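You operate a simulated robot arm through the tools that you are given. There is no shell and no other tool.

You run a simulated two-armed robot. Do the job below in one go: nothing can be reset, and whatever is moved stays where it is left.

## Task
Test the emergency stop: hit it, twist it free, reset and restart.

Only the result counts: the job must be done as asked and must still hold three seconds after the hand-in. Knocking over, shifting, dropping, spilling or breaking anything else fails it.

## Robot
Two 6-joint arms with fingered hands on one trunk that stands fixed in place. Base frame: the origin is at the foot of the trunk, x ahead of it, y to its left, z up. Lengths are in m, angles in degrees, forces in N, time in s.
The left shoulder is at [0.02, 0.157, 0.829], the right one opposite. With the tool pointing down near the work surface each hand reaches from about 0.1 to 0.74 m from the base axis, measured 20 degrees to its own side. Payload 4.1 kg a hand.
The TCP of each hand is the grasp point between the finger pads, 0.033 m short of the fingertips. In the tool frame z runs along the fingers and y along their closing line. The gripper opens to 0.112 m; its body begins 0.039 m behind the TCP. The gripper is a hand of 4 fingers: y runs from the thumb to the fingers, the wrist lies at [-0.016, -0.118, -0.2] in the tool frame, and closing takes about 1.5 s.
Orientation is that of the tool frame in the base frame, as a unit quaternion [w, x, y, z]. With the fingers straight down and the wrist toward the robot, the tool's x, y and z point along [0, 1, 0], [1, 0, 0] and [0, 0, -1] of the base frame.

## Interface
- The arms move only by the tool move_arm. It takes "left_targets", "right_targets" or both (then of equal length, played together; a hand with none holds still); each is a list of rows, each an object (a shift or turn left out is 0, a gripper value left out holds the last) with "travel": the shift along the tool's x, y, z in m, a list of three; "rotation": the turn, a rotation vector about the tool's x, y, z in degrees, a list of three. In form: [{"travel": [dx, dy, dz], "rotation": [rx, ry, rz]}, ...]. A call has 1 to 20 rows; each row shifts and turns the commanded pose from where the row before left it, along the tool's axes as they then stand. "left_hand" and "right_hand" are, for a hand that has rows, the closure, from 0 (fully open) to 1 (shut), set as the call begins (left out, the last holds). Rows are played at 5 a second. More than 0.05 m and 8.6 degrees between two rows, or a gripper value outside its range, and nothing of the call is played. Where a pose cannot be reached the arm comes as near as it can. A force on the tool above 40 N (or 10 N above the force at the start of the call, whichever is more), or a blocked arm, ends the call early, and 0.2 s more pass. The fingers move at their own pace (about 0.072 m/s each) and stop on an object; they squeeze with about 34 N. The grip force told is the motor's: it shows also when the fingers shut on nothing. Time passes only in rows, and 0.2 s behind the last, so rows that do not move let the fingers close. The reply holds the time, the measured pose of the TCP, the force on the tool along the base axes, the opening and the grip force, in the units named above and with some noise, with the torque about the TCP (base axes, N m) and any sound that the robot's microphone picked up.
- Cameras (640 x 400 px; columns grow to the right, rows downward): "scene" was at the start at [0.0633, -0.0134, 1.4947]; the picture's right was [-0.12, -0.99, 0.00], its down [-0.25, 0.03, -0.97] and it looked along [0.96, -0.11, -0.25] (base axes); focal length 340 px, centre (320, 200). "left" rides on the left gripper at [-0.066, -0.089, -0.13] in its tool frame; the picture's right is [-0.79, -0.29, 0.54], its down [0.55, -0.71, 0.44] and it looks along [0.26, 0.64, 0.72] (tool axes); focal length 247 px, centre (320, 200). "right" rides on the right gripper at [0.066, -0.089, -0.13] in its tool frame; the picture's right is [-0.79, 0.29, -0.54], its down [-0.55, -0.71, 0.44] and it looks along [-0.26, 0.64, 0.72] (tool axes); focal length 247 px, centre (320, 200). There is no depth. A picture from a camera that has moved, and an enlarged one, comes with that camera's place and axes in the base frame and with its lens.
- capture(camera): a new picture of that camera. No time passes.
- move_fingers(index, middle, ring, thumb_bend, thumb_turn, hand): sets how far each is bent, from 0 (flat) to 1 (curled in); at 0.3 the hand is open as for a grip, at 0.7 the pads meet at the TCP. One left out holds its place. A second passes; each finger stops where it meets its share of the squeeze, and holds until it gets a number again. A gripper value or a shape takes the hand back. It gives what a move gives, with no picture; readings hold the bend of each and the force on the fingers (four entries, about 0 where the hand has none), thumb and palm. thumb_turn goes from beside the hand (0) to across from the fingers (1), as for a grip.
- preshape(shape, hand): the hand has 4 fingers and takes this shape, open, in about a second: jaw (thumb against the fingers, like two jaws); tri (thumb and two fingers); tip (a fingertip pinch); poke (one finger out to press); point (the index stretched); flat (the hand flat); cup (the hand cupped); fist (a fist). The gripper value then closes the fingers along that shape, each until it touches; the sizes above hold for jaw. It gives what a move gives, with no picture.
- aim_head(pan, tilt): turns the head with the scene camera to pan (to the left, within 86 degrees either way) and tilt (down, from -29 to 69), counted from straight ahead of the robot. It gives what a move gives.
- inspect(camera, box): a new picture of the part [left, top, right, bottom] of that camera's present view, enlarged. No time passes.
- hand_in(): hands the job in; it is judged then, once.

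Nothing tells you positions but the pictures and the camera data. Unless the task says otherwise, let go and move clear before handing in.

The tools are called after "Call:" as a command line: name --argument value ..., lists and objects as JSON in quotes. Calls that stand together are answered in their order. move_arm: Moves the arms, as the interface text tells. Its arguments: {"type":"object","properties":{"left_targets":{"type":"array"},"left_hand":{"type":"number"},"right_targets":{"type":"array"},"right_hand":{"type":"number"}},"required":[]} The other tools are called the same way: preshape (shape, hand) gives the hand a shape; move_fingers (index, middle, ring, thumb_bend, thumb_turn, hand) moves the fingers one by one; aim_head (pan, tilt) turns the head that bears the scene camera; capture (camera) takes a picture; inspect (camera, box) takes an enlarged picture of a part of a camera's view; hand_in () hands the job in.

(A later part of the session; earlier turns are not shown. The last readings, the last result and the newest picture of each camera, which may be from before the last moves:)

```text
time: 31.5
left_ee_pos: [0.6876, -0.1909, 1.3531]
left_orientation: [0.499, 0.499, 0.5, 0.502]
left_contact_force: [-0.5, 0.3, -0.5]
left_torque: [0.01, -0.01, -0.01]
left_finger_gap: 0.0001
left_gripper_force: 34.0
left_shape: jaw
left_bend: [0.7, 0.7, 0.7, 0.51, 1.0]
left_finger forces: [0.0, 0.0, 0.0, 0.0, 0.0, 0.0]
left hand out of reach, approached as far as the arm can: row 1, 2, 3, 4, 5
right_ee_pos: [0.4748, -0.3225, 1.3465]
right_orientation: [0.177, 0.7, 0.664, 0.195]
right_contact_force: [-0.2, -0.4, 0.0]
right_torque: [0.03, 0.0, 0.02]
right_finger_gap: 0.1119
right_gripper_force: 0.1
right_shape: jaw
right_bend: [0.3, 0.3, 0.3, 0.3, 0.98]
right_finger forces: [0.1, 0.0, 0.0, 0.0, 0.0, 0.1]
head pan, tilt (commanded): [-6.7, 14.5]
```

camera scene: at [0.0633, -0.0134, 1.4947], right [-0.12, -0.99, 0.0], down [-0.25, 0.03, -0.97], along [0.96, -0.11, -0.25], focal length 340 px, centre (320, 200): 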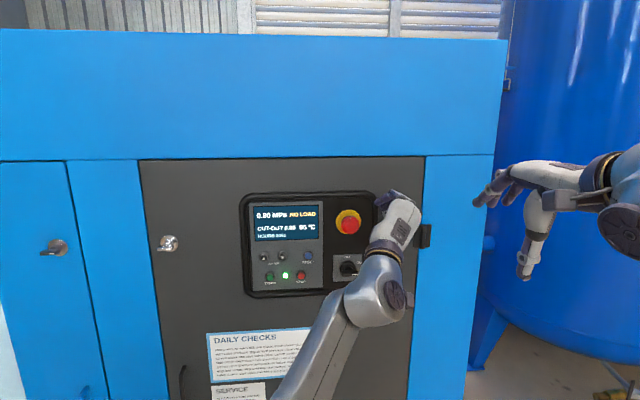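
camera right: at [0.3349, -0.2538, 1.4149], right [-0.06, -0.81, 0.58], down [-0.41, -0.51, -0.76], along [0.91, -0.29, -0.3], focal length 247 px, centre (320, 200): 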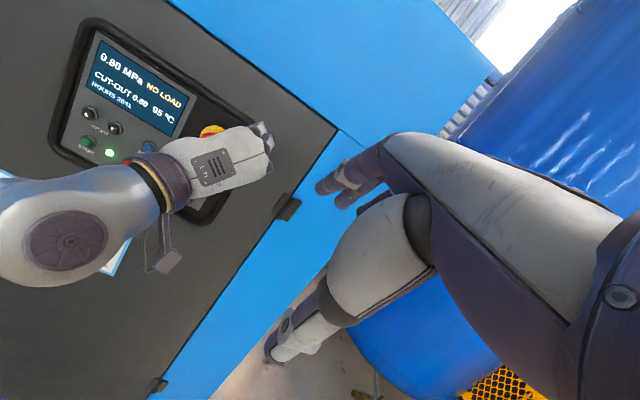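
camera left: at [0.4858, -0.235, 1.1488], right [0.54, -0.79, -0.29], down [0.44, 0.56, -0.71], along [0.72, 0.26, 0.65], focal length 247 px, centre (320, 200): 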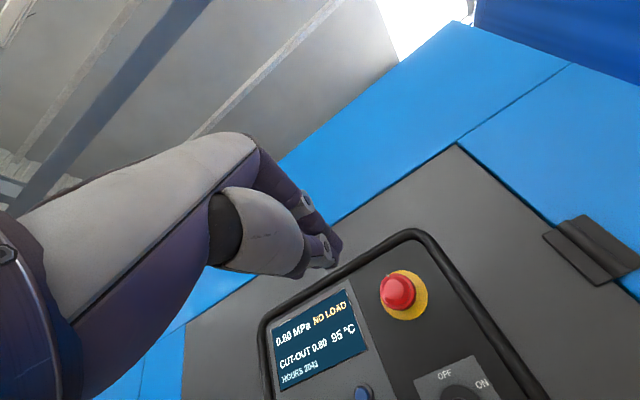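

Roll is back to zero. I return toward the earlier comfortable pose near (0.61, -0.13, 1.24).

Call:
move_arm --left_targets '[{"travel": [0.015, -0.03, -0.02]}, {"travel": [0.015, -0.03, -0.02]}, {"travel": [0.015, -0.03, -0.02]}, {"travel": [0.015, -0.02, -0.02]}, {}]'

Call:
capture --camera "scene"

```text
time: 32.7
left_ee_pos: [0.7062, -0.2079, 1.2858]
left_orientation: [0.5, 0.5, 0.499, 0.501]
left_contact_force: [0.0, -0.5, 0.2]
left_torque: [-0.01, -0.01, -0.01]
left_finger_gap: 0.0
left_gripper_force: 34.0
left_shape: jaw
left_bend: [0.7, 0.7, 0.7, 0.51, 1.0]
left_finger forces: [0.0, 0.0, 0.0, 0.1, 0.0, 0.0]
left hand out of reach, approached as far as the arm can: row 1, 2, 3, 4
right_ee_pos: [0.4746, -0.3233, 1.3466]
right_orientation: [0.178, 0.7, 0.663, 0.195]
right_contact_force: [-0.9, 0.0, 0.2]
right_torque: [-0.04, 0.01, 0.0]
right_finger_gap: 0.1115
right_gripper_force: 0.0
right_shape: jaw
right_bend: [0.3, 0.3, 0.3, 0.3, 0.98]
right_finger forces: [0.0, 0.1, 0.1, 0.0, 0.2, 0.0]
head pan, tilt (commanded): [-6.7, 14.5]
```

```text
taken
camera scene: at [0.0634, -0.0134, 1.4947], right [-0.12, -0.99, 0.0], down [-0.25, 0.03, -0.97], along [0.96, -0.11, -0.25], focal length 340 px, centre (320, 200)
```

scene: 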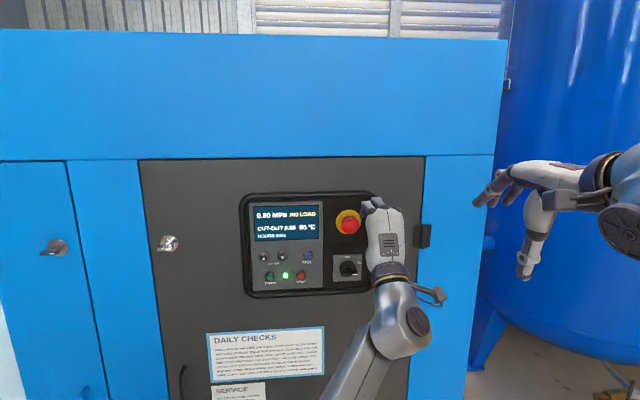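

The elbow looks fully straight and is hanging at that limit. I'll relax the hand's pitch while pulling back to let the elbow bend again.

Call:
move_arm --left_targets '[{"travel": [0.01, 0, -0.04], "rotation": [8.2, 0, 0]}, {"travel": [0.01, 0, -0.04], "rotation": [8.2, 0, 0]}, {"travel": [0.01, 0, -0.04], "rotation": [8.2, 0, 0]}, {"travel": [0.01, 0, -0.04], "rotation": [8.2, 0, 0]}, {}]'

```text
time: 33.9
left_ee_pos: [0.599, -0.2171, 1.351]
left_orientation: [0.337, 0.621, 0.62, 0.341]
left_contact_force: [-0.2, -0.1, -0.8]
left_torque: [0.03, -0.02, -0.01]
left_finger_gap: 0.0
left_gripper_force: 34.0
left_shape: jaw
left_bend: [0.7, 0.7, 0.7, 0.51, 1.0]
left_finger forces: [0.0, 0.0, 0.0, 0.1, 0.0, 0.0]
left hand out of reach, approached as far as the arm can: row 1, 2, 3
right_ee_pos: [0.4741, -0.3221, 1.3468]
right_orientation: [0.177, 0.7, 0.663, 0.195]
right_contact_force: [-0.3, -1.1, -0.2]
right_torque: [0.02, -0.01, -0.01]
right_finger_gap: 0.1116
right_gripper_force: 0.1
right_shape: jaw
right_bend: [0.3, 0.3, 0.3, 0.3, 0.98]
right_finger forces: [0.0, 0.0, 0.0, 0.0, 0.0, 0.0]
head pan, tilt (commanded): [-6.7, 14.5]
```

It's free again. Now I take the left arm left and back, clear of the panel.

Call:
move_arm --left_targets '[{"travel": [0.04, -0.0108, -0.0168]}, {"travel": [0.04, -0.0108, -0.0168]}, {"travel": [0.04, -0.0108, -0.0168]}, {"travel": [0.04, -0.0108, -0.0168]}, {"travel": [0.04, -0.0108, -0.0168]}, {"travel": [0.04, -0.0108, -0.0168]}, {}]'

Call:
capture --camera "scene"

```text
time: 35.5
left_ee_pos: [0.5721, -0.0738, 1.4815]
left_orientation: [0.337, 0.621, 0.62, 0.341]
left_contact_force: [0.6, -0.1, 0.5]
left_torque: [0.0, 0.0, 0.0]
left_finger_gap: 0.0001
left_gripper_force: 33.9
left_shape: jaw
left_bend: [0.7, 0.7, 0.7, 0.51, 1.0]
left_finger forces: [0.1, 0.1, 0.0, 0.1, 0.0, 0.0]
left hand out of reach, approached as far as the arm can: row 1, 2, 3, 4, 5, 6
right_ee_pos: [0.4741, -0.3235, 1.3464]
right_orientation: [0.178, 0.701, 0.663, 0.194]
right_contact_force: [-1.0, 0.1, -0.7]
right_torque: [0.01, -0.01, 0.0]
right_finger_gap: 0.1116
right_gripper_force: 0.1
right_shape: jaw
right_bend: [0.3, 0.3, 0.3, 0.3, 0.98]
right_finger forces: [0.0, 0.1, 0.0, 0.0, 0.0, 0.1]
head pan, tilt (commanded): [-6.7, 14.5]
```

```text
taken
camera scene: at [0.0634, -0.0134, 1.4947], right [-0.12, -0.99, 0.0], down [-0.25, 0.03, -0.97], along [0.96, -0.11, -0.25], focal length 340 px, centre (320, 200)
```

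scene: 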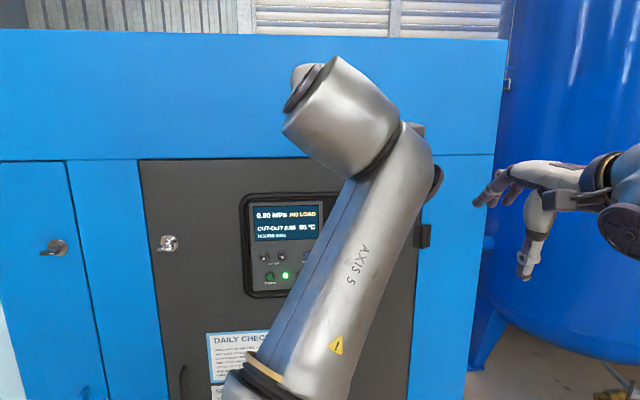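

The elbow is straight, so pulling back radially doesn't move it. Moving inward and down tangentially should make the elbow bend again.

Call:
move_arm --left_targets '[{"travel": [-0.02, -0.0277, -0.0059]}, {"travel": [-0.02, -0.0277, -0.0059]}, {"travel": [-0.02, -0.0277, -0.0059]}, {}]'

```text
time: 36.5
left_ee_pos: [0.5322, -0.1568, 1.4531]
left_orientation: [0.338, 0.621, 0.62, 0.34]
left_contact_force: [0.2, -0.1, 0.8]
left_torque: [-0.02, 0.0, -0.02]
left_finger_gap: 0.0002
left_gripper_force: 34.1
left_shape: jaw
left_bend: [0.7, 0.7, 0.7, 0.51, 1.0]
left_finger forces: [0.0, 0.1, 0.0, 0.0, 0.0, 0.0]
left hand out of reach, approached as far as the arm can: row 1, 2, 3
right_ee_pos: [0.4749, -0.3227, 1.3463]
right_orientation: [0.178, 0.7, 0.663, 0.195]
right_contact_force: [0.6, -0.3, 0.1]
right_torque: [0.02, -0.03, 0.0]
right_finger_gap: 0.1117
right_gripper_force: 0.1
right_shape: jaw
right_bend: [0.3, 0.3, 0.3, 0.3, 0.98]
right_finger forces: [0.0, 0.0, 0.0, 0.0, 0.0, 0.0]
head pan, tilt (commanded): [-6.7, 14.5]
```

Still at the limit. I tilt the head down to see the elbow's actual configuration.

Call:
aim_head --pan 5 --tilt 60

Call:
capture --camera "scene"

```text
time: 37.6
left_ee_pos: [0.5309, -0.1558, 1.4533]
left_orientation: [0.337, 0.621, 0.62, 0.341]
left_contact_force: [0.1, -0.8, 0.6]
left_torque: [0.0, 0.02, 0.0]
left_finger_gap: 0.0
left_gripper_force: 33.9
left_shape: jaw
left_bend: [0.7, 0.7, 0.7, 0.51, 1.0]
left_finger forces: [0.0, 0.0, 0.0, 0.0, 0.1, 0.0]
right_ee_pos: [0.4742, -0.3231, 1.3464]
right_orientation: [0.177, 0.701, 0.663, 0.195]
right_contact_force: [0.9, 0.0, 0.3]
right_torque: [0.02, 0.03, -0.04]
right_finger_gap: 0.1119
right_gripper_force: 0.1
right_shape: jaw
right_bend: [0.3, 0.3, 0.3, 0.3, 0.98]
right_finger forces: [0.0, 0.0, 0.0, 0.0, 0.0, 0.1]
head pan, tilt (commanded): [5.0, 60.0]
```

```text
taken
camera scene: at [0.0371, 0.0034, 1.4277], right [0.09, -1.0, 0.0], down [-0.86, -0.08, -0.5], along [0.5, 0.04, -0.87], focal length 340 px, centre (320, 200)
```

scene: 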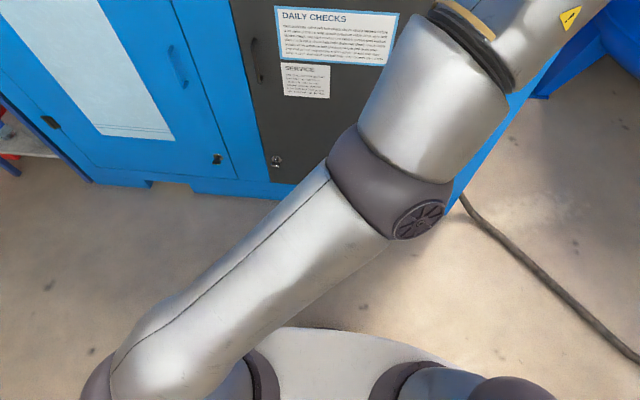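

I can see the left arm passed through straight, and its elbow is now on the inside. I'll swing it along its full-reach arc to the left, where it can fold back to its normal outward bend.

Call:
move_arm --left_targets '[{"travel": [0.037, 0.0078, -0.0146]}, {"travel": [0.037, 0.0078, -0.0146]}, {"travel": [0.037, 0.0078, -0.0146]}, {"travel": [0.037, 0.0078, -0.0146]}, {"travel": [0.037, 0.0078, -0.0146]}, {"travel": [0.037, 0.0078, -0.0146]}, {}]'

Call:
capture --camera "scene"

```text
time: 39.2
left_ee_pos: [0.4976, 0.0539, 1.566]
left_orientation: [0.337, 0.622, 0.62, 0.339]
left_contact_force: [0.8, -0.6, 0.0]
left_torque: [-0.01, -0.03, 0.0]
left_finger_gap: 0.0002
left_gripper_force: 34.1
left_shape: jaw
left_bend: [0.7, 0.7, 0.7, 0.51, 1.0]
left_finger forces: [0.1, 0.0, 0.1, 0.0, 0.0, 0.0]
left hand out of reach, approached as far as the arm can: row 1, 2, 3, 4
right_ee_pos: [0.474, -0.3228, 1.3468]
right_orientation: [0.177, 0.7, 0.663, 0.195]
right_contact_force: [0.4, -0.1, -0.4]
right_torque: [0.01, 0.01, 0.01]
right_finger_gap: 0.1116
right_gripper_force: 0.1
right_shape: jaw
right_bend: [0.3, 0.3, 0.3, 0.3, 0.98]
right_finger forces: [0.1, 0.1, 0.1, 0.0, 0.0, 0.0]
head pan, tilt (commanded): [5.0, 60.0]
```

```text
taken
camera scene: at [0.037, 0.0033, 1.4276], right [0.09, -1.0, 0.0], down [-0.86, -0.08, -0.5], along [0.5, 0.04, -0.87], focal length 340 px, centre (320, 200)
```

scene: 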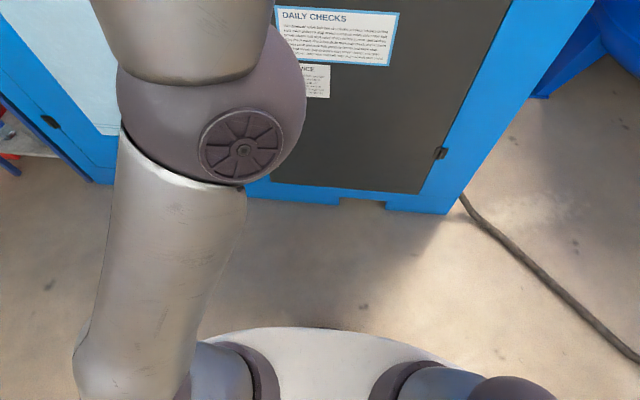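

The left arm is moving freely again. I continue left and slightly down and back.

Call:
move_arm --left_targets '[{"travel": [0.04, -0.0139, -0.0029]}, {"travel": [0.04, -0.0139, -0.0029]}, {"travel": [0.04, -0.0139, -0.0029]}, {"travel": [0.04, -0.0139, -0.0029]}, {}]'

Call:
capture --camera "scene"

```text
time: 40.4
left_ee_pos: [0.4806, 0.2084, 1.5891]
left_orientation: [0.336, 0.622, 0.62, 0.34]
left_contact_force: [-0.3, -0.2, 0.3]
left_torque: [-0.02, 0.01, 0.0]
left_finger_gap: 0.0002
left_gripper_force: 34.4
left_shape: jaw
left_bend: [0.7, 0.7, 0.7, 0.52, 1.0]
left_finger forces: [0.0, 0.0, 0.0, 0.1, 0.0, 0.0]
left hand out of reach, approached as far as the arm can: row 1, 2, 3, 4
right_ee_pos: [0.4738, -0.3241, 1.3469]
right_orientation: [0.178, 0.701, 0.663, 0.194]
right_contact_force: [-0.4, -0.6, 0.1]
right_torque: [0.0, -0.02, 0.01]
right_finger_gap: 0.1119
right_gripper_force: 0.0
right_shape: jaw
right_bend: [0.3, 0.3, 0.3, 0.3, 0.98]
right_finger forces: [0.1, 0.0, 0.1, 0.0, 0.0, 0.0]
head pan, tilt (commanded): [5.0, 60.0]
```

```text
taken
camera scene: at [0.037, 0.0033, 1.4276], right [0.09, -1.0, 0.0], down [-0.86, -0.08, -0.5], along [0.5, 0.04, -0.87], focal length 340 px, centre (320, 200)
```

scene: 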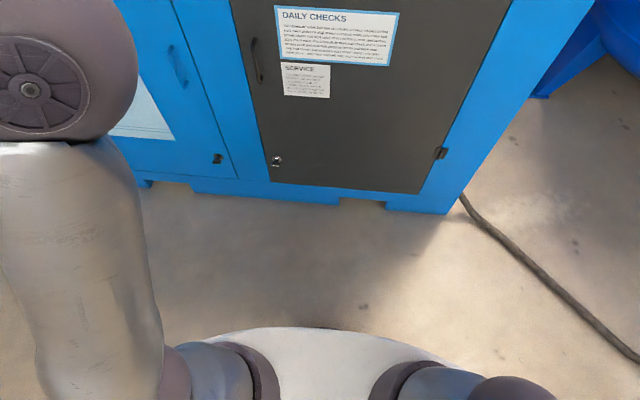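

The left arm is now parked high on the left, clear. My analysis suggests the right arm can point straight ahead at the E-stop if the hand is rolled positively. I re-aim the head and roll the right hand about 45° in place.

Call:
aim_head --pan -8 --tilt 18

Call:
move_arm --right_targets '[{"rotation": [0, 0, 7.5]}, {"rotation": [0, 0, 7.5]}, {"rotation": [0, 0, 7.5]}, {"rotation": [0, 0, 7.5]}, {"rotation": [0, 0, 7.5]}, {"rotation": [0, 0, 7.5]}, {}]'

```text
time: 41.5
left_ee_pos: [0.4812, 0.2069, 1.5885]
left_orientation: [0.337, 0.621, 0.62, 0.34]
left_contact_force: [-0.4, 0.5, -0.6]
left_torque: [0.0, 0.0, -0.01]
left_finger_gap: 0.0
left_gripper_force: 34.6
left_shape: jaw
left_bend: [0.7, 0.7, 0.7, 0.52, 1.0]
left_finger forces: [0.0, 0.0, 0.0, 0.0, 0.1, 0.0]
right_ee_pos: [0.4747, -0.3237, 1.3467]
right_orientation: [0.178, 0.701, 0.663, 0.194]
right_contact_force: [0.1, 0.0, 0.2]
right_torque: [-0.04, -0.03, -0.01]
right_finger_gap: 0.1118
right_gripper_force: 0.1
right_shape: jaw
right_bend: [0.3, 0.3, 0.3, 0.3, 0.98]
right_finger forces: [0.0, 0.0, 0.1, 0.0, 0.0, 0.0]
head pan, tilt (commanded): [-8.0, 18.0]
```

```text
time: 43.1
left_ee_pos: [0.4808, 0.2076, 1.5885]
left_orientation: [0.337, 0.621, 0.62, 0.341]
left_contact_force: [-0.2, -0.2, 0.1]
left_torque: [0.04, -0.02, 0.0]
left_finger_gap: 0.0
left_gripper_force: 34.5
left_shape: jaw
left_bend: [0.7, 0.7, 0.7, 0.52, 1.0]
left_finger forces: [0.0, 0.0, 0.1, 0.1, 0.0, 0.1]
right_ee_pos: [0.4729, -0.3234, 1.3453]
right_orientation: [0.09, 0.901, 0.344, 0.249]
right_contact_force: [-0.3, -1.0, 0.0]
right_torque: [0.02, 0.02, 0.0]
right_finger_gap: 0.1118
right_gripper_force: 0.0
right_shape: jaw
right_bend: [0.3, 0.3, 0.3, 0.3, 0.98]
right_finger forces: [0.0, 0.0, 0.0, 0.1, 0.0, 0.0]
head pan, tilt (commanded): [-8.0, 18.0]
```

That went smoothly. Now I pitch the rolled hand up to straight ahead while moving toward (0.60, -0.20, 1.26).

Call:
move_arm --right_targets '[{"travel": [0.0187, -0.007, 0.0195], "rotation": [-5.63, 6.34, 0]}, {"travel": [0.0165, -0.009, 0.0207], "rotation": [-5.63, 6.34, 0]}, {"travel": [0.0141, -0.0111, 0.0214], "rotation": [-5.63, 6.34, 0]}, {"travel": [0.0117, -0.0132, 0.0216], "rotation": [-5.63, 6.34, 0]}, {"travel": [0.0094, -0.0153, 0.0214], "rotation": [-5.63, 6.34, 0]}, {"travel": [0.0071, -0.0173, 0.0207], "rotation": [-5.63, 6.34, 0]}, {"travel": [0.0048, -0.0193, 0.0196], "rotation": [-5.63, 6.34, 0]}, {}]'

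Call:
capture --camera "scene"

Call:
capture --camera "right"

```text
time: 44.9
left_ee_pos: [0.481, 0.2074, 1.5882]
left_orientation: [0.337, 0.622, 0.62, 0.34]
left_contact_force: [0.2, -0.2, -0.2]
left_torque: [0.01, 0.0, 0.03]
left_finger_gap: 0.0003
left_gripper_force: 34.1
left_shape: jaw
left_bend: [0.7, 0.7, 0.7, 0.52, 1.0]
left_finger forces: [0.0, 0.0, 0.1, 0.0, 0.0, 0.0]
right_ee_pos: [0.6089, -0.1536, 1.3942]
right_orientation: [0.252, 0.671, 0.252, 0.651]
right_contact_force: [-0.1, 0.8, 0.5]
right_torque: [0.02, 0.0, 0.0]
right_finger_gap: 0.1119
right_gripper_force: 0.1
right_shape: jaw
right_bend: [0.3, 0.3, 0.3, 0.3, 0.98]
right_finger forces: [0.0, 0.1, 0.0, 0.1, 0.0, 0.0]
right hand out of reach, approached as far as the arm can: row 5, 6, 7
head pan, tilt (commanded): [-8.0, 18.0]
```

```text
taken
camera scene: at [0.0629, -0.0154, 1.489], right [-0.14, -0.99, 0.0], down [-0.31, 0.04, -0.95], along [0.94, -0.13, -0.31], focal length 340 px, centre (320, 200)
```

scene: 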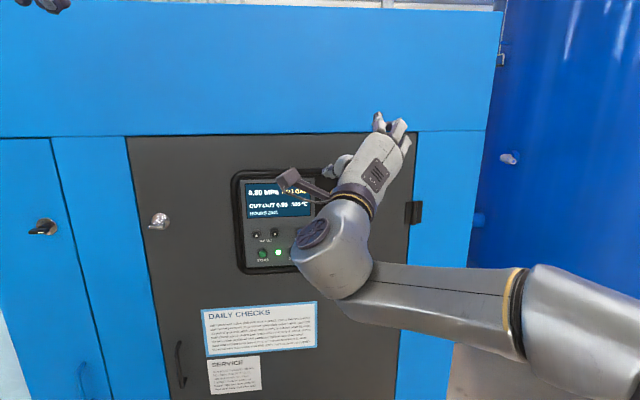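

```text
taken
camera right: at [0.4802, -0.0416, 1.3877], right [-0.56, -0.73, -0.39], down [0.41, 0.16, -0.9], along [0.72, -0.66, 0.22], focal length 247 px, centre (320, 200)
```

right: 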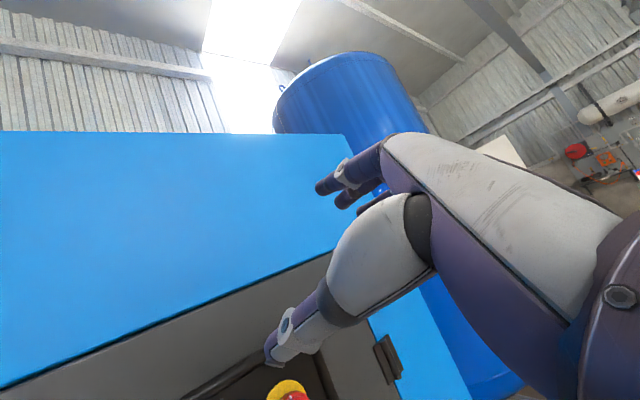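

With this roll the hand points straight ahead at y = -0.154, and only the height is off because the arm slid upward. Yawing the hand to the left should suit a forearm coming from the right, so I try that and then lower it.

Call:
move_arm --right_targets '[{"rotation": [6.13, 5.46, 0]}, {"rotation": [6.13, 5.46, 0]}, {"rotation": [6.13, 5.46, 0]}, {"travel": [-0.0224, -0.02, 0]}, {"travel": [-0.0224, -0.02, 0]}, {"travel": [-0.0224, -0.02, 0]}, {}]'

```text
time: 46.5
left_ee_pos: [0.4802, 0.2069, 1.5887]
left_orientation: [0.337, 0.622, 0.62, 0.34]
left_contact_force: [0.3, -0.6, 0.5]
left_torque: [-0.05, -0.03, 0.0]
left_finger_gap: 0.0001
left_gripper_force: 33.9
left_shape: jaw
left_bend: [0.7, 0.7, 0.7, 0.52, 1.0]
left_finger forces: [0.0, 0.0, 0.0, 0.0, 0.1, 0.1]
right_ee_pos: [0.6139, -0.0663, 1.4957]
right_orientation: [0.102, 0.598, 0.385, 0.696]
right_contact_force: [-0.1, 0.1, 0.0]
right_torque: [0.04, 0.03, 0.0]
right_finger_gap: 0.1117
right_gripper_force: 0.0
right_shape: jaw
right_bend: [0.3, 0.3, 0.3, 0.3, 0.98]
right_finger forces: [0.1, 0.0, 0.1, 0.0, 0.0, 0.0]
right hand out of reach, approached as far as the arm can: row 1, 2, 3, 4, 5, 6
head pan, tilt (commanded): [-8.0, 18.0]
```

That was the wrong direction; the wrist prefers more bend. I yaw the other way, to about 25° right of straight ahead, and then lower.

Call:
move_arm --right_targets '[{"rotation": [-6.18, -5.4, 0]}, {"rotation": [-6.18, -5.4, 0]}, {"rotation": [-6.18, -5.4, 0]}, {"rotation": [-6.18, -5.4, 0]}, {"rotation": [-6.18, -5.4, 0]}, {"rotation": [-6.18, -5.4, 0]}, {"travel": [-0.0224, -0.02, 0]}, {"travel": [-0.0224, -0.02, 0]}, {"travel": [-0.0224, -0.02, 0]}, {"travel": [-0.0224, -0.02, 0]}, {}]'

Call:
capture --camera "scene"

```text
time: 48.9
left_ee_pos: [0.4814, 0.2069, 1.5892]
left_orientation: [0.337, 0.622, 0.62, 0.34]
left_contact_force: [-0.1, -0.3, -0.2]
left_torque: [0.02, 0.0, -0.01]
left_finger_gap: 0.0
left_gripper_force: 33.9
left_shape: jaw
left_bend: [0.7, 0.7, 0.7, 0.52, 1.0]
left_finger forces: [0.1, 0.0, 0.1, 0.1, 0.1, 0.0]
right_ee_pos: [0.602, -0.0729, 1.371]
right_orientation: [0.382, 0.698, 0.103, 0.597]
right_contact_force: [-0.7, 0.5, -0.5]
right_torque: [0.0, -0.02, 0.0]
right_finger_gap: 0.1118
right_gripper_force: 0.0
right_shape: jaw
right_bend: [0.3, 0.3, 0.3, 0.3, 0.98]
right_finger forces: [0.0, 0.0, 0.0, 0.1, 0.1, 0.0]
right hand out of reach, approached as far as the arm can: row 6
head pan, tilt (commanded): [-8.0, 18.0]
```

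```text
taken
camera scene: at [0.063, -0.0154, 1.489], right [-0.14, -0.99, 0.0], down [-0.31, 0.04, -0.95], along [0.94, -0.13, -0.31], focal length 340 px, centre (320, 200)
```

scene: 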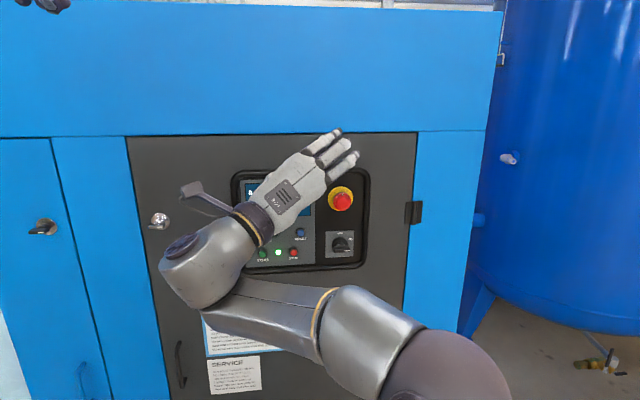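

That works: with the hand pointing forward-right, the right arm has full freedom. I move toward a standoff in front of the E-stop, about (0.70, -0.15, 1.26).

Call:
move_arm --right_targets '[{"travel": [-0.0255, -0.0128, 0.0305]}, {"travel": [-0.0255, -0.0128, 0.0305]}, {"travel": [-0.0255, -0.0128, 0.0305]}, {"travel": [-0.0255, -0.0128, 0.0305]}, {}]'

Call:
capture --camera "scene"

Call:
capture --camera "right"

```text
time: 50.1
left_ee_pos: [0.4806, 0.2075, 1.5886]
left_orientation: [0.338, 0.622, 0.62, 0.34]
left_contact_force: [0.8, 0.5, 0.1]
left_torque: [0.02, -0.03, 0.03]
left_finger_gap: 0.0
left_gripper_force: 33.7
left_shape: jaw
left_bend: [0.7, 0.7, 0.7, 0.52, 1.0]
left_finger forces: [0.0, 0.0, 0.1, 0.0, 0.1, 0.0]
right_ee_pos: [0.7024, -0.1464, 1.2623]
right_orientation: [0.382, 0.698, 0.104, 0.597]
right_contact_force: [-0.4, -0.3, 0.3]
right_torque: [0.01, -0.02, -0.01]
right_finger_gap: 0.1118
right_gripper_force: 0.0
right_shape: jaw
right_bend: [0.3, 0.3, 0.3, 0.3, 0.98]
right_finger forces: [0.1, 0.1, 0.0, 0.1, 0.1, 0.1]
head pan, tilt (commanded): [-8.0, 18.0]
```

```text
taken
camera scene: at [0.0629, -0.0154, 1.489], right [-0.14, -0.99, 0.0], down [-0.31, 0.04, -0.95], along [0.94, -0.13, -0.31], focal length 340 px, centre (320, 200)
```

scene: 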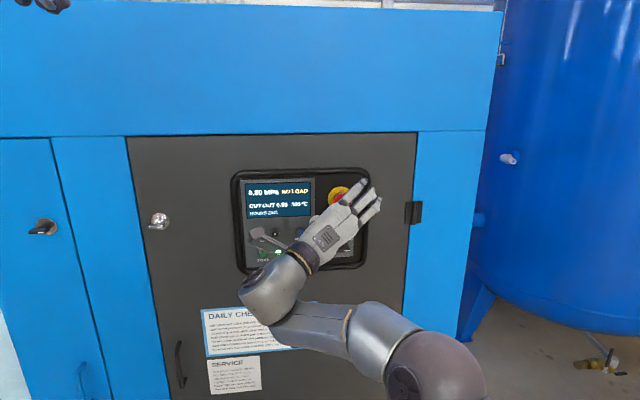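

```text
taken
camera right: at [0.6292, 0.0067, 1.2517], right [-0.79, -0.45, -0.41], down [0.47, -0.02, -0.88], along [0.39, -0.89, 0.23], focal length 247 px, centre (320, 200)
```

right: 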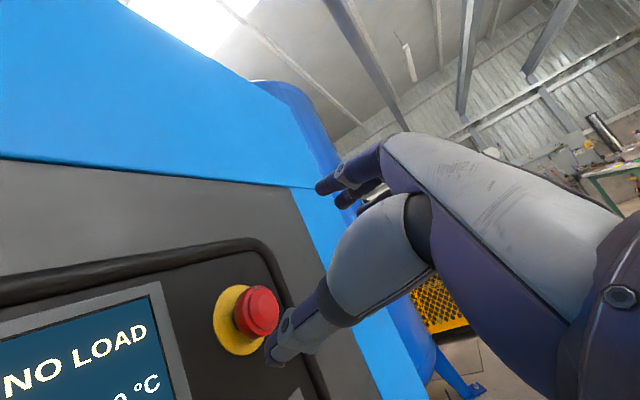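

The cap is in clear view of the hand camera. I close the fingers while shifting so the closed tips line up with the cap centre, about 2 cm short of it.

Call:
move_arm --right_targets '[{"travel": [-0.0016, -0.0026, 0.0055]}, {"travel": [-0.0016, -0.0026, 0.0055]}, {"travel": [-0.0016, -0.0026, 0.0055]}, {"travel": [-0.0016, -0.0026, 0.0055]}, {"travel": [-0.0016, -0.0026, 0.0055]}, {"travel": [-0.0016, -0.0026, 0.0055]}, {"travel": [-0.0016, -0.0026, 0.0055]}, {"travel": [-0.0016, -0.0026, 0.0055]}]' --right_hand 1

Call:
inspect --camera "right" --box '[180, 200, 420, 400]'

Call:
inspect --camera "scene" --box '[230, 160, 400, 280]'

```text
time: 51.9
left_ee_pos: [0.48, 0.2068, 1.588]
left_orientation: [0.337, 0.621, 0.62, 0.34]
left_contact_force: [0.1, -0.3, -0.8]
left_torque: [0.0, -0.04, -0.02]
left_finger_gap: 0.0
left_gripper_force: 33.9
left_shape: jaw
left_bend: [0.7, 0.7, 0.7, 0.52, 1.0]
left_finger forces: [0.1, 0.1, 0.0, 0.0, 0.0, 0.0]
right_ee_pos: [0.7453, -0.1593, 1.237]
right_orientation: [0.382, 0.699, 0.103, 0.596]
right_contact_force: [-0.6, -0.8, 0.4]
right_torque: [-0.01, 0.01, 0.04]
right_finger_gap: 0.0001
right_gripper_force: 33.6
right_shape: jaw
right_bend: [0.7, 0.7, 0.7, 0.52, 1.0]
right_finger forces: [0.0, 0.0, 0.0, 0.0, 0.0, 0.0]
head pan, tilt (commanded): [-8.0, 18.0]
```

```text
2.00 times, centred on (300, 300) of right
camera zoom: at [0.6722, -0.0052, 1.2278], right [-0.79, -0.45, -0.41], down [0.47, -0.02, -0.88], along [0.39, -0.89, 0.23], focal length 494 px, centre (360, 0)
```

zoom: 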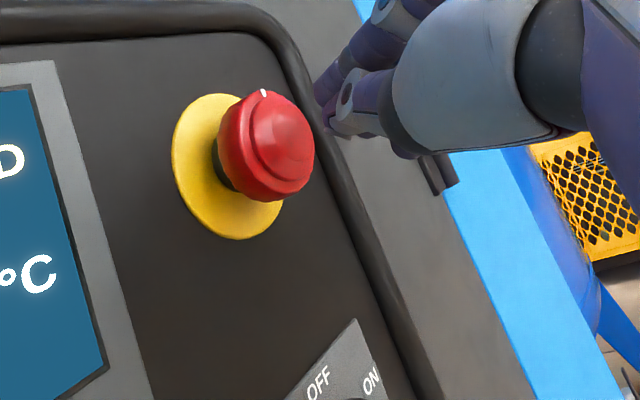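

```text
3.33 times, centred on (315, 220) of scene
camera zoom: at [0.0629, -0.0154, 1.489], right [-0.14, -0.99, 0.0], down [-0.31, 0.04, -0.95], along [0.94, -0.13, -0.31], focal length 1134 px, centre (337, 133)
```

zoom: 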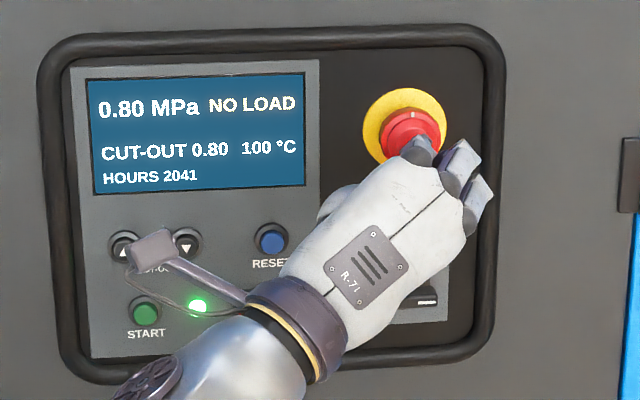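

The predicted tip position matches the picture, and the cap is still out. I push straight into the panel in small steps until it latches.

Call:
move_arm --right_targets '[{"travel": [0.0019, -0.0022, 0.0064]}, {"travel": [0.0019, -0.0022, 0.0064]}, {"travel": [0.0013, -0.0016, 0.0046]}, {"travel": [0.0013, -0.0016, 0.0046]}, {"travel": [0.0011, -0.0012, 0.0036]}, {"travel": [0.0011, -0.0012, 0.0036]}, {"travel": [0.0011, -0.0012, 0.0036]}, {"travel": [0.0011, -0.0012, 0.0036]}]'

Call:
inspect --camera "right" --box '[180, 200, 420, 400]'

Call:
inspect --camera "scene" --box '[230, 160, 400, 280]'

```text
time: 53.1
left_ee_pos: [0.4792, 0.2074, 1.5889]
left_orientation: [0.337, 0.621, 0.62, 0.34]
left_contact_force: [-0.8, -0.6, -0.8]
left_torque: [-0.01, -0.02, -0.01]
left_finger_gap: 0.0003
left_gripper_force: 33.3
left_shape: jaw
left_bend: [0.7, 0.7, 0.7, 0.52, 1.0]
left_finger forces: [0.1, 0.0, 0.0, 0.0, 0.0, 0.0]
right_ee_pos: [0.7694, -0.1568, 1.2387]
right_orientation: [0.385, 0.697, 0.101, 0.596]
right_contact_force: [-27.8, 4.3, -8.2]
right_torque: [0.1, 0.34, -0.17]
right_finger_gap: 0.0
right_gripper_force: 34.2
right_shape: jaw
right_bend: [0.7, 0.7, 0.7, 0.54, 1.0]
right_finger forces: [0.0, 0.1, 0.1, 0.0, 73.0, 0.0]
head pan, tilt (commanded): [-8.0, 18.0]
heard: click
stopped in row 6 (right hand): the force on the tool passed its limit at 46 N (the readings are from after the stop); the commanded pose is now the measured one
```

```text
2.00 times, centred on (300, 300) of right
camera zoom: at [0.6977, -0.0027, 1.2286], right [-0.79, -0.45, -0.41], down [0.47, -0.03, -0.88], along [0.38, -0.89, 0.23], focal length 494 px, centre (360, 0)
```

zoom: 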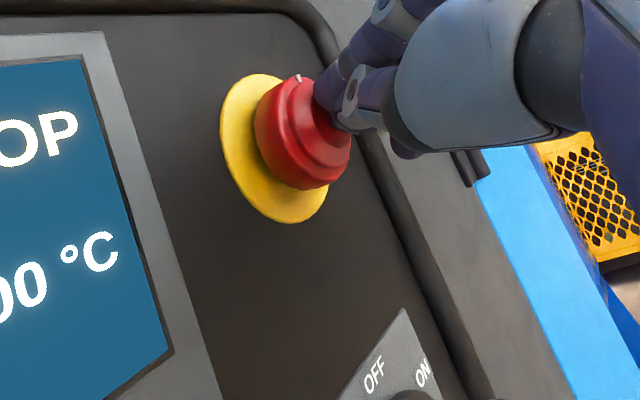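

```text
3.33 times, centred on (315, 220) of scene
camera zoom: at [0.0617, -0.0154, 1.4891], right [-0.14, -0.99, 0.0], down [-0.31, 0.04, -0.95], along [0.94, -0.13, -0.31], focal length 1134 px, centre (337, 133)
```

zoom: 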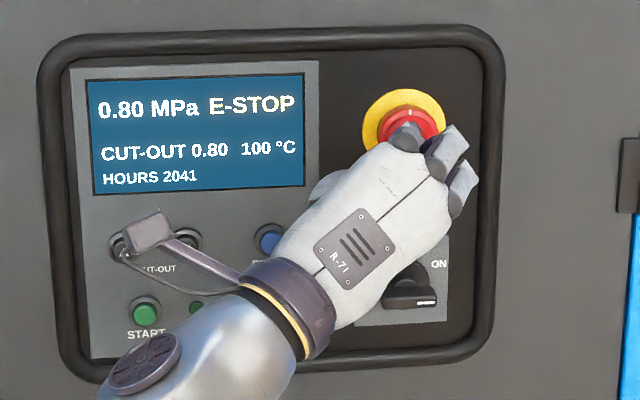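

It clicked and the display now shows E-STOP with the running lamp off. I back off, straighten the yaw a bit, and rehearse a 65° clockwise twist in free space to check reachability, with the fingers opened to about 7 cm.

Call:
move_arm --right_targets '[{"travel": [-0.008, 0.0094, -0.0274]}, {"travel": [-0.008, 0.0094, -0.0274]}, {"rotation": [6.2, 5.4, 0]}, {"rotation": [1.48, -1.71, 7.88]}, {"rotation": [1.48, -1.71, 7.88]}, {"rotation": [1.48, -1.71, 7.88]}, {"rotation": [1.48, -1.71, 7.88]}, {"rotation": [1.48, -1.71, 7.88]}, {"rotation": [1.48, -1.71, 7.88]}, {"rotation": [1.48, -1.71, 7.88]}, {"rotation": [1.48, -1.71, 7.88]}, {}]' --right_hand 0.35

Call:
capture --camera "scene"

Call:
capture --camera "right"

```text
time: 55.8
left_ee_pos: [0.4815, 0.2063, 1.5888]
left_orientation: [0.337, 0.621, 0.62, 0.34]
left_contact_force: [0.3, -0.5, 0.9]
left_torque: [-0.01, -0.01, 0.03]
left_finger_gap: 0.0002
left_gripper_force: 34.2
left_shape: jaw
left_bend: [0.7, 0.7, 0.7, 0.52, 1.0]
left_finger forces: [0.0, 0.1, 0.0, 0.0, 0.0, 0.0]
right_ee_pos: [0.723, -0.1444, 1.2567]
right_orientation: [-0.09, 0.761, -0.209, 0.607]
right_contact_force: [0.0, 0.0, -0.5]
right_torque: [0.02, -0.03, -0.01]
right_finger_gap: 0.0727
right_gripper_force: 0.0
right_shape: jaw
right_bend: [0.75, 0.39, 0.35, 0.63, 1.0]
right_finger forces: [0.0, 0.1, 0.0, 0.1, 0.0, 0.1]
right hand out of reach, approached as far as the arm can: row 3, 4, 5, 9, 10, 11
head pan, tilt (commanded): [-8.0, 18.0]
```

```text
taken
camera scene: at [0.063, -0.0154, 1.489], right [-0.14, -0.99, 0.0], down [-0.31, 0.04, -0.95], along [0.94, -0.13, -0.31], focal length 340 px, centre (320, 200)
```

scene: 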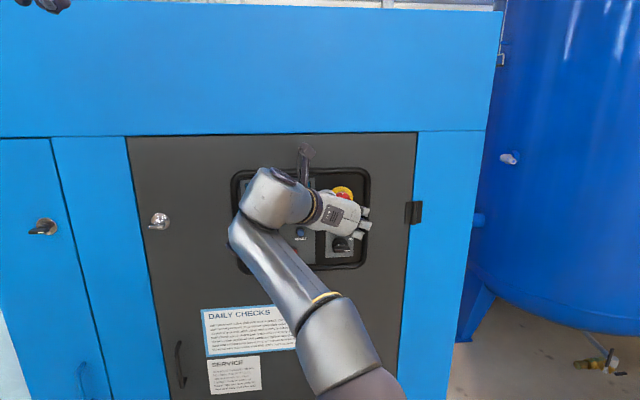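

```text
taken
camera right: at [0.6281, -0.0781, 1.3806], right [-0.72, 0.14, -0.68], down [0.47, 0.82, -0.32], along [0.51, -0.55, -0.66], focal length 247 px, centre (320, 200)
```

right: 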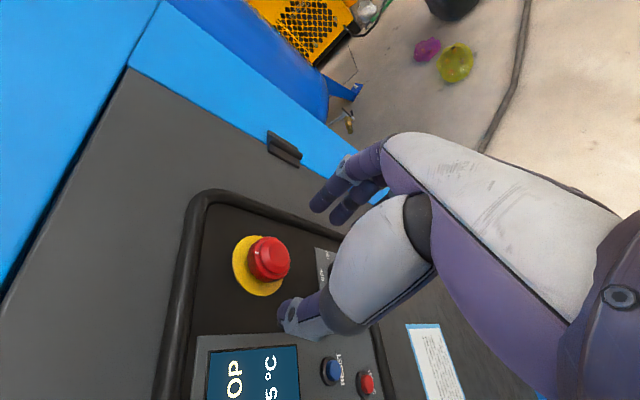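

The rehearsal shows the twisted orientation is attainable, with some drift near the workspace edge. I add a little more yaw, correct the position, and go back through the twist to map which part is reachable.

Call:
move_arm --right_targets '[{"travel": [-0.013, 0.0212, -0.0076], "rotation": [-6.2, -5.4, 0]}, {}, {"rotation": [-2.18, 2.56, -7.48]}, {"rotation": [-2.18, 2.56, -7.48]}, {"rotation": [-2.18, 2.56, -7.48]}, {"rotation": [-2.18, 2.56, -7.48]}, {"rotation": [-2.18, 2.56, -7.48]}, {"rotation": [-2.18, 2.56, -7.48]}, {"rotation": [-2.18, 2.56, -7.48]}, {"rotation": [-2.18, 2.56, -7.48]}, {}]'

```text
time: 58.1
left_ee_pos: [0.4814, 0.2076, 1.5897]
left_orientation: [0.337, 0.622, 0.62, 0.34]
left_contact_force: [0.7, -0.4, 0.4]
left_torque: [0.03, 0.04, -0.01]
left_finger_gap: 0.0002
left_gripper_force: 34.3
left_shape: jaw
left_bend: [0.7, 0.7, 0.7, 0.52, 1.0]
left_finger forces: [0.0, 0.0, 0.0, 0.0, 0.1, 0.0]
right_ee_pos: [0.7579, -0.137, 1.2573]
right_orientation: [0.384, 0.697, 0.103, 0.597]
right_contact_force: [-1.0, 1.6, 0.6]
right_torque: [0.01, 0.02, 0.03]
right_finger_gap: 0.0726
right_gripper_force: 0.1
right_shape: jaw
right_bend: [0.75, 0.39, 0.35, 0.63, 1.0]
right_finger forces: [0.0, 0.0, 0.0, 0.0, 0.0, 0.0]
right hand out of reach, approached as far as the arm can: row 1, 4, 5, 6, 7, 8, 9, 10
head pan, tilt (commanded): [-8.0, 18.0]
```

The arm drifted again on the way back, and the index finger reads as strongly bent. I check the views.

Call:
capture --camera "scene"

Call:
capture --camera "right"

```text
taken
camera scene: at [0.063, -0.0154, 1.489], right [-0.14, -0.99, 0.0], down [-0.31, 0.04, -0.95], along [0.94, -0.13, -0.31], focal length 340 px, centre (320, 200)
```

scene: 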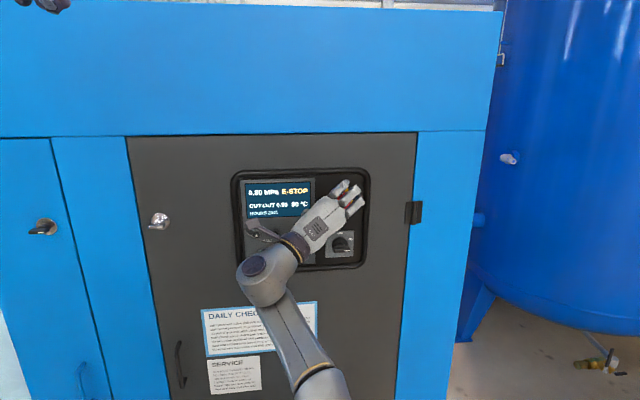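

```text
taken
camera right: at [0.6863, 0.0175, 1.2466], right [-0.79, -0.45, -0.41], down [0.47, -0.03, -0.88], along [0.39, -0.89, 0.23], focal length 247 px, centre (320, 200)
```

right: 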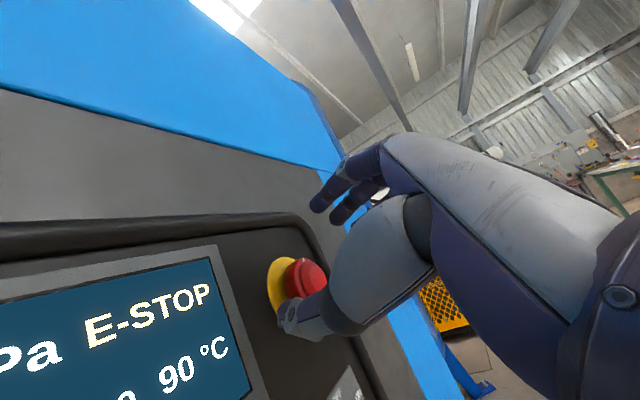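

The arm has stretched almost straight here, and I must avoid that. I retreat toward the comfortable standoff and check that it bends back normally.

Call:
move_arm --right_targets '[{"travel": [-0.012, 0.0105, -0.03]}, {"travel": [-0.012, 0.0105, -0.03]}, {"travel": [-0.012, 0.0105, -0.03]}, {}]'

Call:
capture --camera "scene"

```text
time: 59.1
left_ee_pos: [0.4813, 0.207, 1.5899]
left_orientation: [0.336, 0.621, 0.62, 0.34]
left_contact_force: [0.3, 0.1, 0.7]
left_torque: [0.02, -0.01, 0.0]
left_finger_gap: 0.0001
left_gripper_force: 33.4
left_shape: jaw
left_bend: [0.7, 0.7, 0.7, 0.52, 1.0]
left_finger forces: [0.0, 0.1, 0.1, 0.0, 0.0, 0.0]
right_ee_pos: [0.747, -0.1172, 1.2709]
right_orientation: [0.382, 0.697, 0.103, 0.598]
right_contact_force: [0.4, -0.4, 0.6]
right_torque: [0.02, 0.02, -0.02]
right_finger_gap: 0.0727
right_gripper_force: 0.2
right_shape: jaw
right_bend: [0.75, 0.39, 0.35, 0.63, 1.0]
right_finger forces: [0.0, 0.1, 0.0, 0.1, 0.0, 0.0]
right hand out of reach, approached as far as the arm can: row 1, 2, 3
head pan, tilt (commanded): [-8.0, 18.0]
```

```text
taken
camera scene: at [0.063, -0.0154, 1.489], right [-0.14, -0.99, 0.0], down [-0.31, 0.04, -0.95], along [0.94, -0.13, -0.31], focal length 340 px, centre (320, 200)
```

scene: 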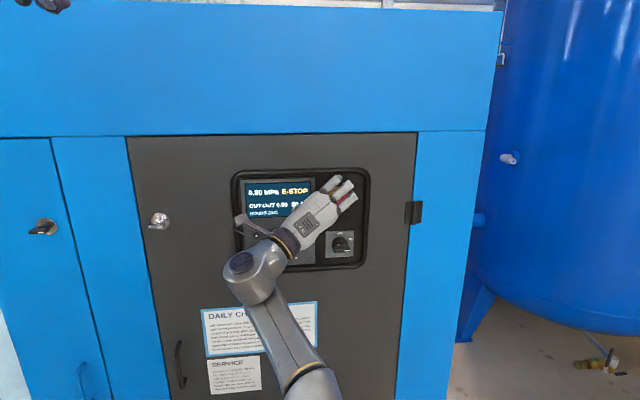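

The right elbow is now hanging at the straight limit too. Sweeping the hand inward to the left along its arc makes the elbow bend outward, so I do a long sweep left and then pull back.

Call:
move_arm --right_targets '[{"travel": [0.0096, -0.0275, -0.0319]}, {"travel": [0.0096, -0.0275, -0.0319]}, {"travel": [0.0096, -0.0275, -0.0319]}, {"travel": [0.0096, -0.0275, -0.0319]}, {"travel": [0.0096, -0.0275, -0.0319]}, {"travel": [0.0096, -0.0275, -0.0319]}, {"travel": [0.0096, -0.0275, -0.0319]}, {}]'

Call:
capture --camera "scene"

```text
time: 61.0
left_ee_pos: [0.4813, 0.2065, 1.5884]
left_orientation: [0.337, 0.623, 0.62, 0.339]
left_contact_force: [-0.1, 0.2, 0.0]
left_torque: [0.01, -0.02, -0.04]
left_finger_gap: 0.0
left_gripper_force: 33.5
left_shape: jaw
left_bend: [0.7, 0.7, 0.7, 0.52, 1.0]
left_finger forces: [0.0, 0.1, 0.1, 0.1, 0.0, 0.0]
right_ee_pos: [0.6001, 0.1317, 1.1946]
right_orientation: [0.383, 0.697, 0.103, 0.598]
right_contact_force: [-0.1, -0.1, 0.4]
right_torque: [0.03, -0.04, -0.01]
right_finger_gap: 0.0729
right_gripper_force: 0.1
right_shape: jaw
right_bend: [0.75, 0.39, 0.35, 0.63, 1.0]
right_finger forces: [0.0, 0.0, 0.0, 0.0, 0.0, 0.0]
right hand out of reach, approached as far as the arm can: row 2, 5, 6, 7
head pan, tilt (commanded): [-8.0, 18.0]
```

```text
taken
camera scene: at [0.0631, -0.0153, 1.489], right [-0.14, -0.99, 0.0], down [-0.31, 0.04, -0.95], along [0.94, -0.13, -0.31], focal length 340 px, centre (320, 200)
```

scene: 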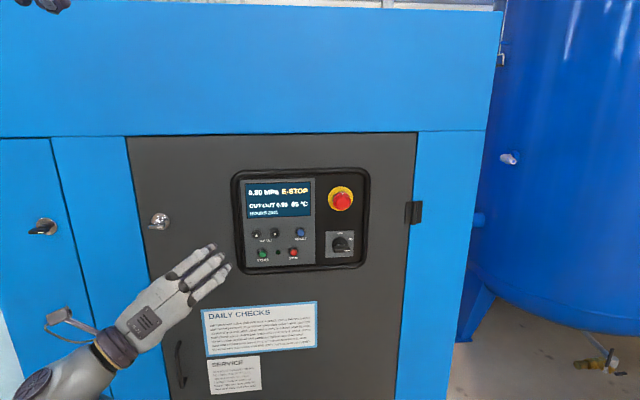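

The radius dropped, so the elbow may be bending again. I try pulling back toward the middle.

Call:
move_arm --right_targets '[{"travel": [-0.0186, 0.0381, -0.0034]}, {"travel": [-0.0186, 0.0381, -0.0034]}, {"travel": [-0.0186, 0.0381, -0.0034]}, {}]'

Call:
capture --camera "scene"

```text
time: 62.0
left_ee_pos: [0.4812, 0.2081, 1.5881]
left_orientation: [0.337, 0.622, 0.62, 0.34]
left_contact_force: [0.2, 0.0, 0.5]
left_torque: [-0.01, -0.04, -0.01]
left_finger_gap: 0.0002
left_gripper_force: 33.6
left_shape: jaw
left_bend: [0.7, 0.7, 0.7, 0.52, 1.0]
left_finger forces: [0.0, 0.0, 0.1, 0.1, 0.1, 0.0]
right_ee_pos: [0.5881, 0.0344, 1.25]
right_orientation: [0.382, 0.698, 0.105, 0.597]
right_contact_force: [-0.4, -0.5, -0.1]
right_torque: [0.04, -0.01, -0.06]
right_finger_gap: 0.0728
right_gripper_force: 0.1
right_shape: jaw
right_bend: [0.75, 0.39, 0.35, 0.63, 1.0]
right_finger forces: [0.1, 0.1, 0.0, 0.1, 0.1, 0.1]
right hand out of reach, approached as far as the arm can: row 1, 2, 3
head pan, tilt (commanded): [-8.0, 18.0]
```

```text
taken
camera scene: at [0.0631, -0.0153, 1.489], right [-0.14, -0.99, 0.0], down [-0.31, 0.04, -0.95], along [0.94, -0.13, -0.31], focal length 340 px, centre (320, 200)
```

scene: 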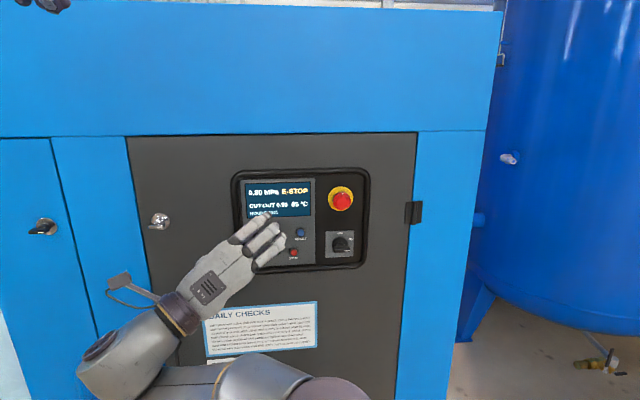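

The radius keeps shrinking and the elbow is folding out to the right again. I continue pulling back and to the right.

Call:
move_arm --right_targets '[{"travel": [-0.0186, 0.0381, -0.0034]}, {"travel": [-0.0143, 0.0205, -0.0268]}, {"travel": [-0.0143, 0.0205, -0.0268]}, {}]'

```text
time: 63.0
left_ee_pos: [0.4807, 0.207, 1.5891]
left_orientation: [0.337, 0.622, 0.62, 0.34]
left_contact_force: [0.9, -0.4, -0.4]
left_torque: [0.01, -0.02, 0.04]
left_finger_gap: 0.0
left_gripper_force: 33.8
left_shape: jaw
left_bend: [0.7, 0.7, 0.7, 0.52, 1.0]
left_finger forces: [0.0, 0.0, 0.1, 0.0, 0.0, 0.1]
right_ee_pos: [0.5561, -0.0294, 1.3017]
right_orientation: [0.379, 0.698, 0.106, 0.598]
right_contact_force: [-0.4, 0.3, -0.4]
right_torque: [0.0, -0.02, -0.04]
right_finger_gap: 0.0728
right_gripper_force: 0.0
right_shape: jaw
right_bend: [0.75, 0.39, 0.35, 0.63, 1.0]
right_finger forces: [0.0, 0.0, 0.0, 0.0, 0.0, 0.0]
right hand out of reach, approached as far as the arm can: row 1, 2, 3
head pan, tilt (commanded): [-8.0, 18.0]
```

It's folding back well. I check that a known-good pose, near (0.60, -0.08, 1.33), is reachable again.

Call:
move_arm --right_targets '[{"travel": [0.0015, 0.0196, 0.0304]}, {"travel": [0.0015, 0.0196, 0.0304]}, {}]'

Call:
capture --camera "scene"

Call:
capture --camera "right"

```text
time: 63.8
left_ee_pos: [0.4804, 0.2072, 1.5895]
left_orientation: [0.336, 0.622, 0.62, 0.34]
left_contact_force: [0.1, 0.8, 0.0]
left_torque: [0.0, 0.01, -0.01]
left_finger_gap: 0.0
left_gripper_force: 33.7
left_shape: jaw
left_bend: [0.7, 0.7, 0.7, 0.52, 1.0]
left_finger forces: [0.0, 0.1, 0.0, 0.1, 0.0, 0.0]
right_ee_pos: [0.6011, -0.0814, 1.3303]
right_orientation: [0.383, 0.697, 0.103, 0.598]
right_contact_force: [-0.6, -0.5, 0.3]
right_torque: [-0.01, 0.02, -0.02]
right_finger_gap: 0.0729
right_gripper_force: 0.1
right_shape: jaw
right_bend: [0.75, 0.39, 0.35, 0.63, 1.0]
right_finger forces: [0.0, 0.0, 0.0, 0.0, 0.0, 0.0]
head pan, tilt (commanded): [-8.0, 18.0]
```

```text
taken
camera scene: at [0.063, -0.0153, 1.489], right [-0.14, -0.99, 0.0], down [-0.31, 0.04, -0.95], along [0.94, -0.13, -0.31], focal length 340 px, centre (320, 200)
```

scene: 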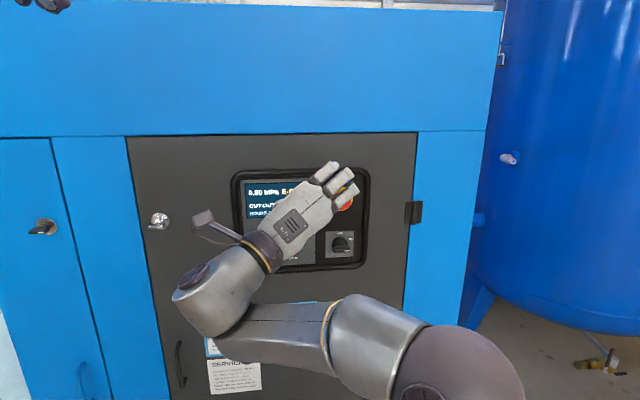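

```text
taken
camera right: at [0.5282, 0.0726, 1.3198], right [-0.79, -0.45, -0.41], down [0.47, -0.02, -0.88], along [0.39, -0.89, 0.23], focal length 247 px, centre (320, 200)
```

right: 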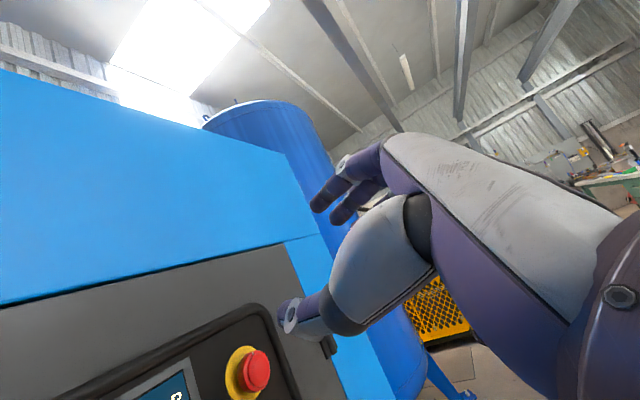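

The right arm is back in its good elbow-out configuration. For gripping I need the wrist nearer, so I roll the hand back to about +10° here while keeping the rightward yaw, and watch the reach flags.

Call:
move_arm --right_targets '[{"rotation": [0, 0, -7.6]}, {"rotation": [0, 0, -7.6]}, {"rotation": [0, 0, -7.6]}, {"rotation": [0, 0, -7.6]}, {"rotation": [0, 0, -7.6]}, {}]'

Call:
inspect --camera "scene" --box '[220, 130, 400, 290]'

```text
time: 65.2
left_ee_pos: [0.4805, 0.2076, 1.59]
left_orientation: [0.337, 0.622, 0.62, 0.339]
left_contact_force: [0.3, -0.8, -0.6]
left_torque: [-0.04, 0.0, -0.02]
left_finger_gap: 0.0
left_gripper_force: 34.3
left_shape: jaw
left_bend: [0.7, 0.7, 0.7, 0.52, 1.0]
left_finger forces: [0.0, 0.0, 0.1, 0.0, 0.0, 0.0]
right_ee_pos: [0.6025, -0.0817, 1.3299]
right_orientation: [0.558, 0.625, 0.325, 0.439]
right_contact_force: [0.5, 0.3, -0.1]
right_torque: [-0.01, 0.01, 0.0]
right_finger_gap: 0.0729
right_gripper_force: 0.0
right_shape: jaw
right_bend: [0.75, 0.39, 0.35, 0.63, 1.0]
right_finger forces: [0.1, 0.0, 0.0, 0.1, 0.1, 0.0]
head pan, tilt (commanded): [-8.0, 18.0]
```

```text
2.50 times, centred on (310, 210) of scene
camera zoom: at [0.0631, -0.0153, 1.489], right [-0.14, -0.99, 0.0], down [-0.31, 0.04, -0.95], along [0.94, -0.13, -0.31], focal length 850 px, centre (345, 175)
```

zoom: 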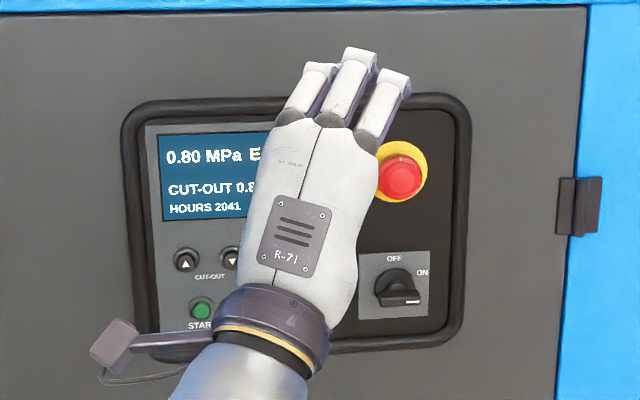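

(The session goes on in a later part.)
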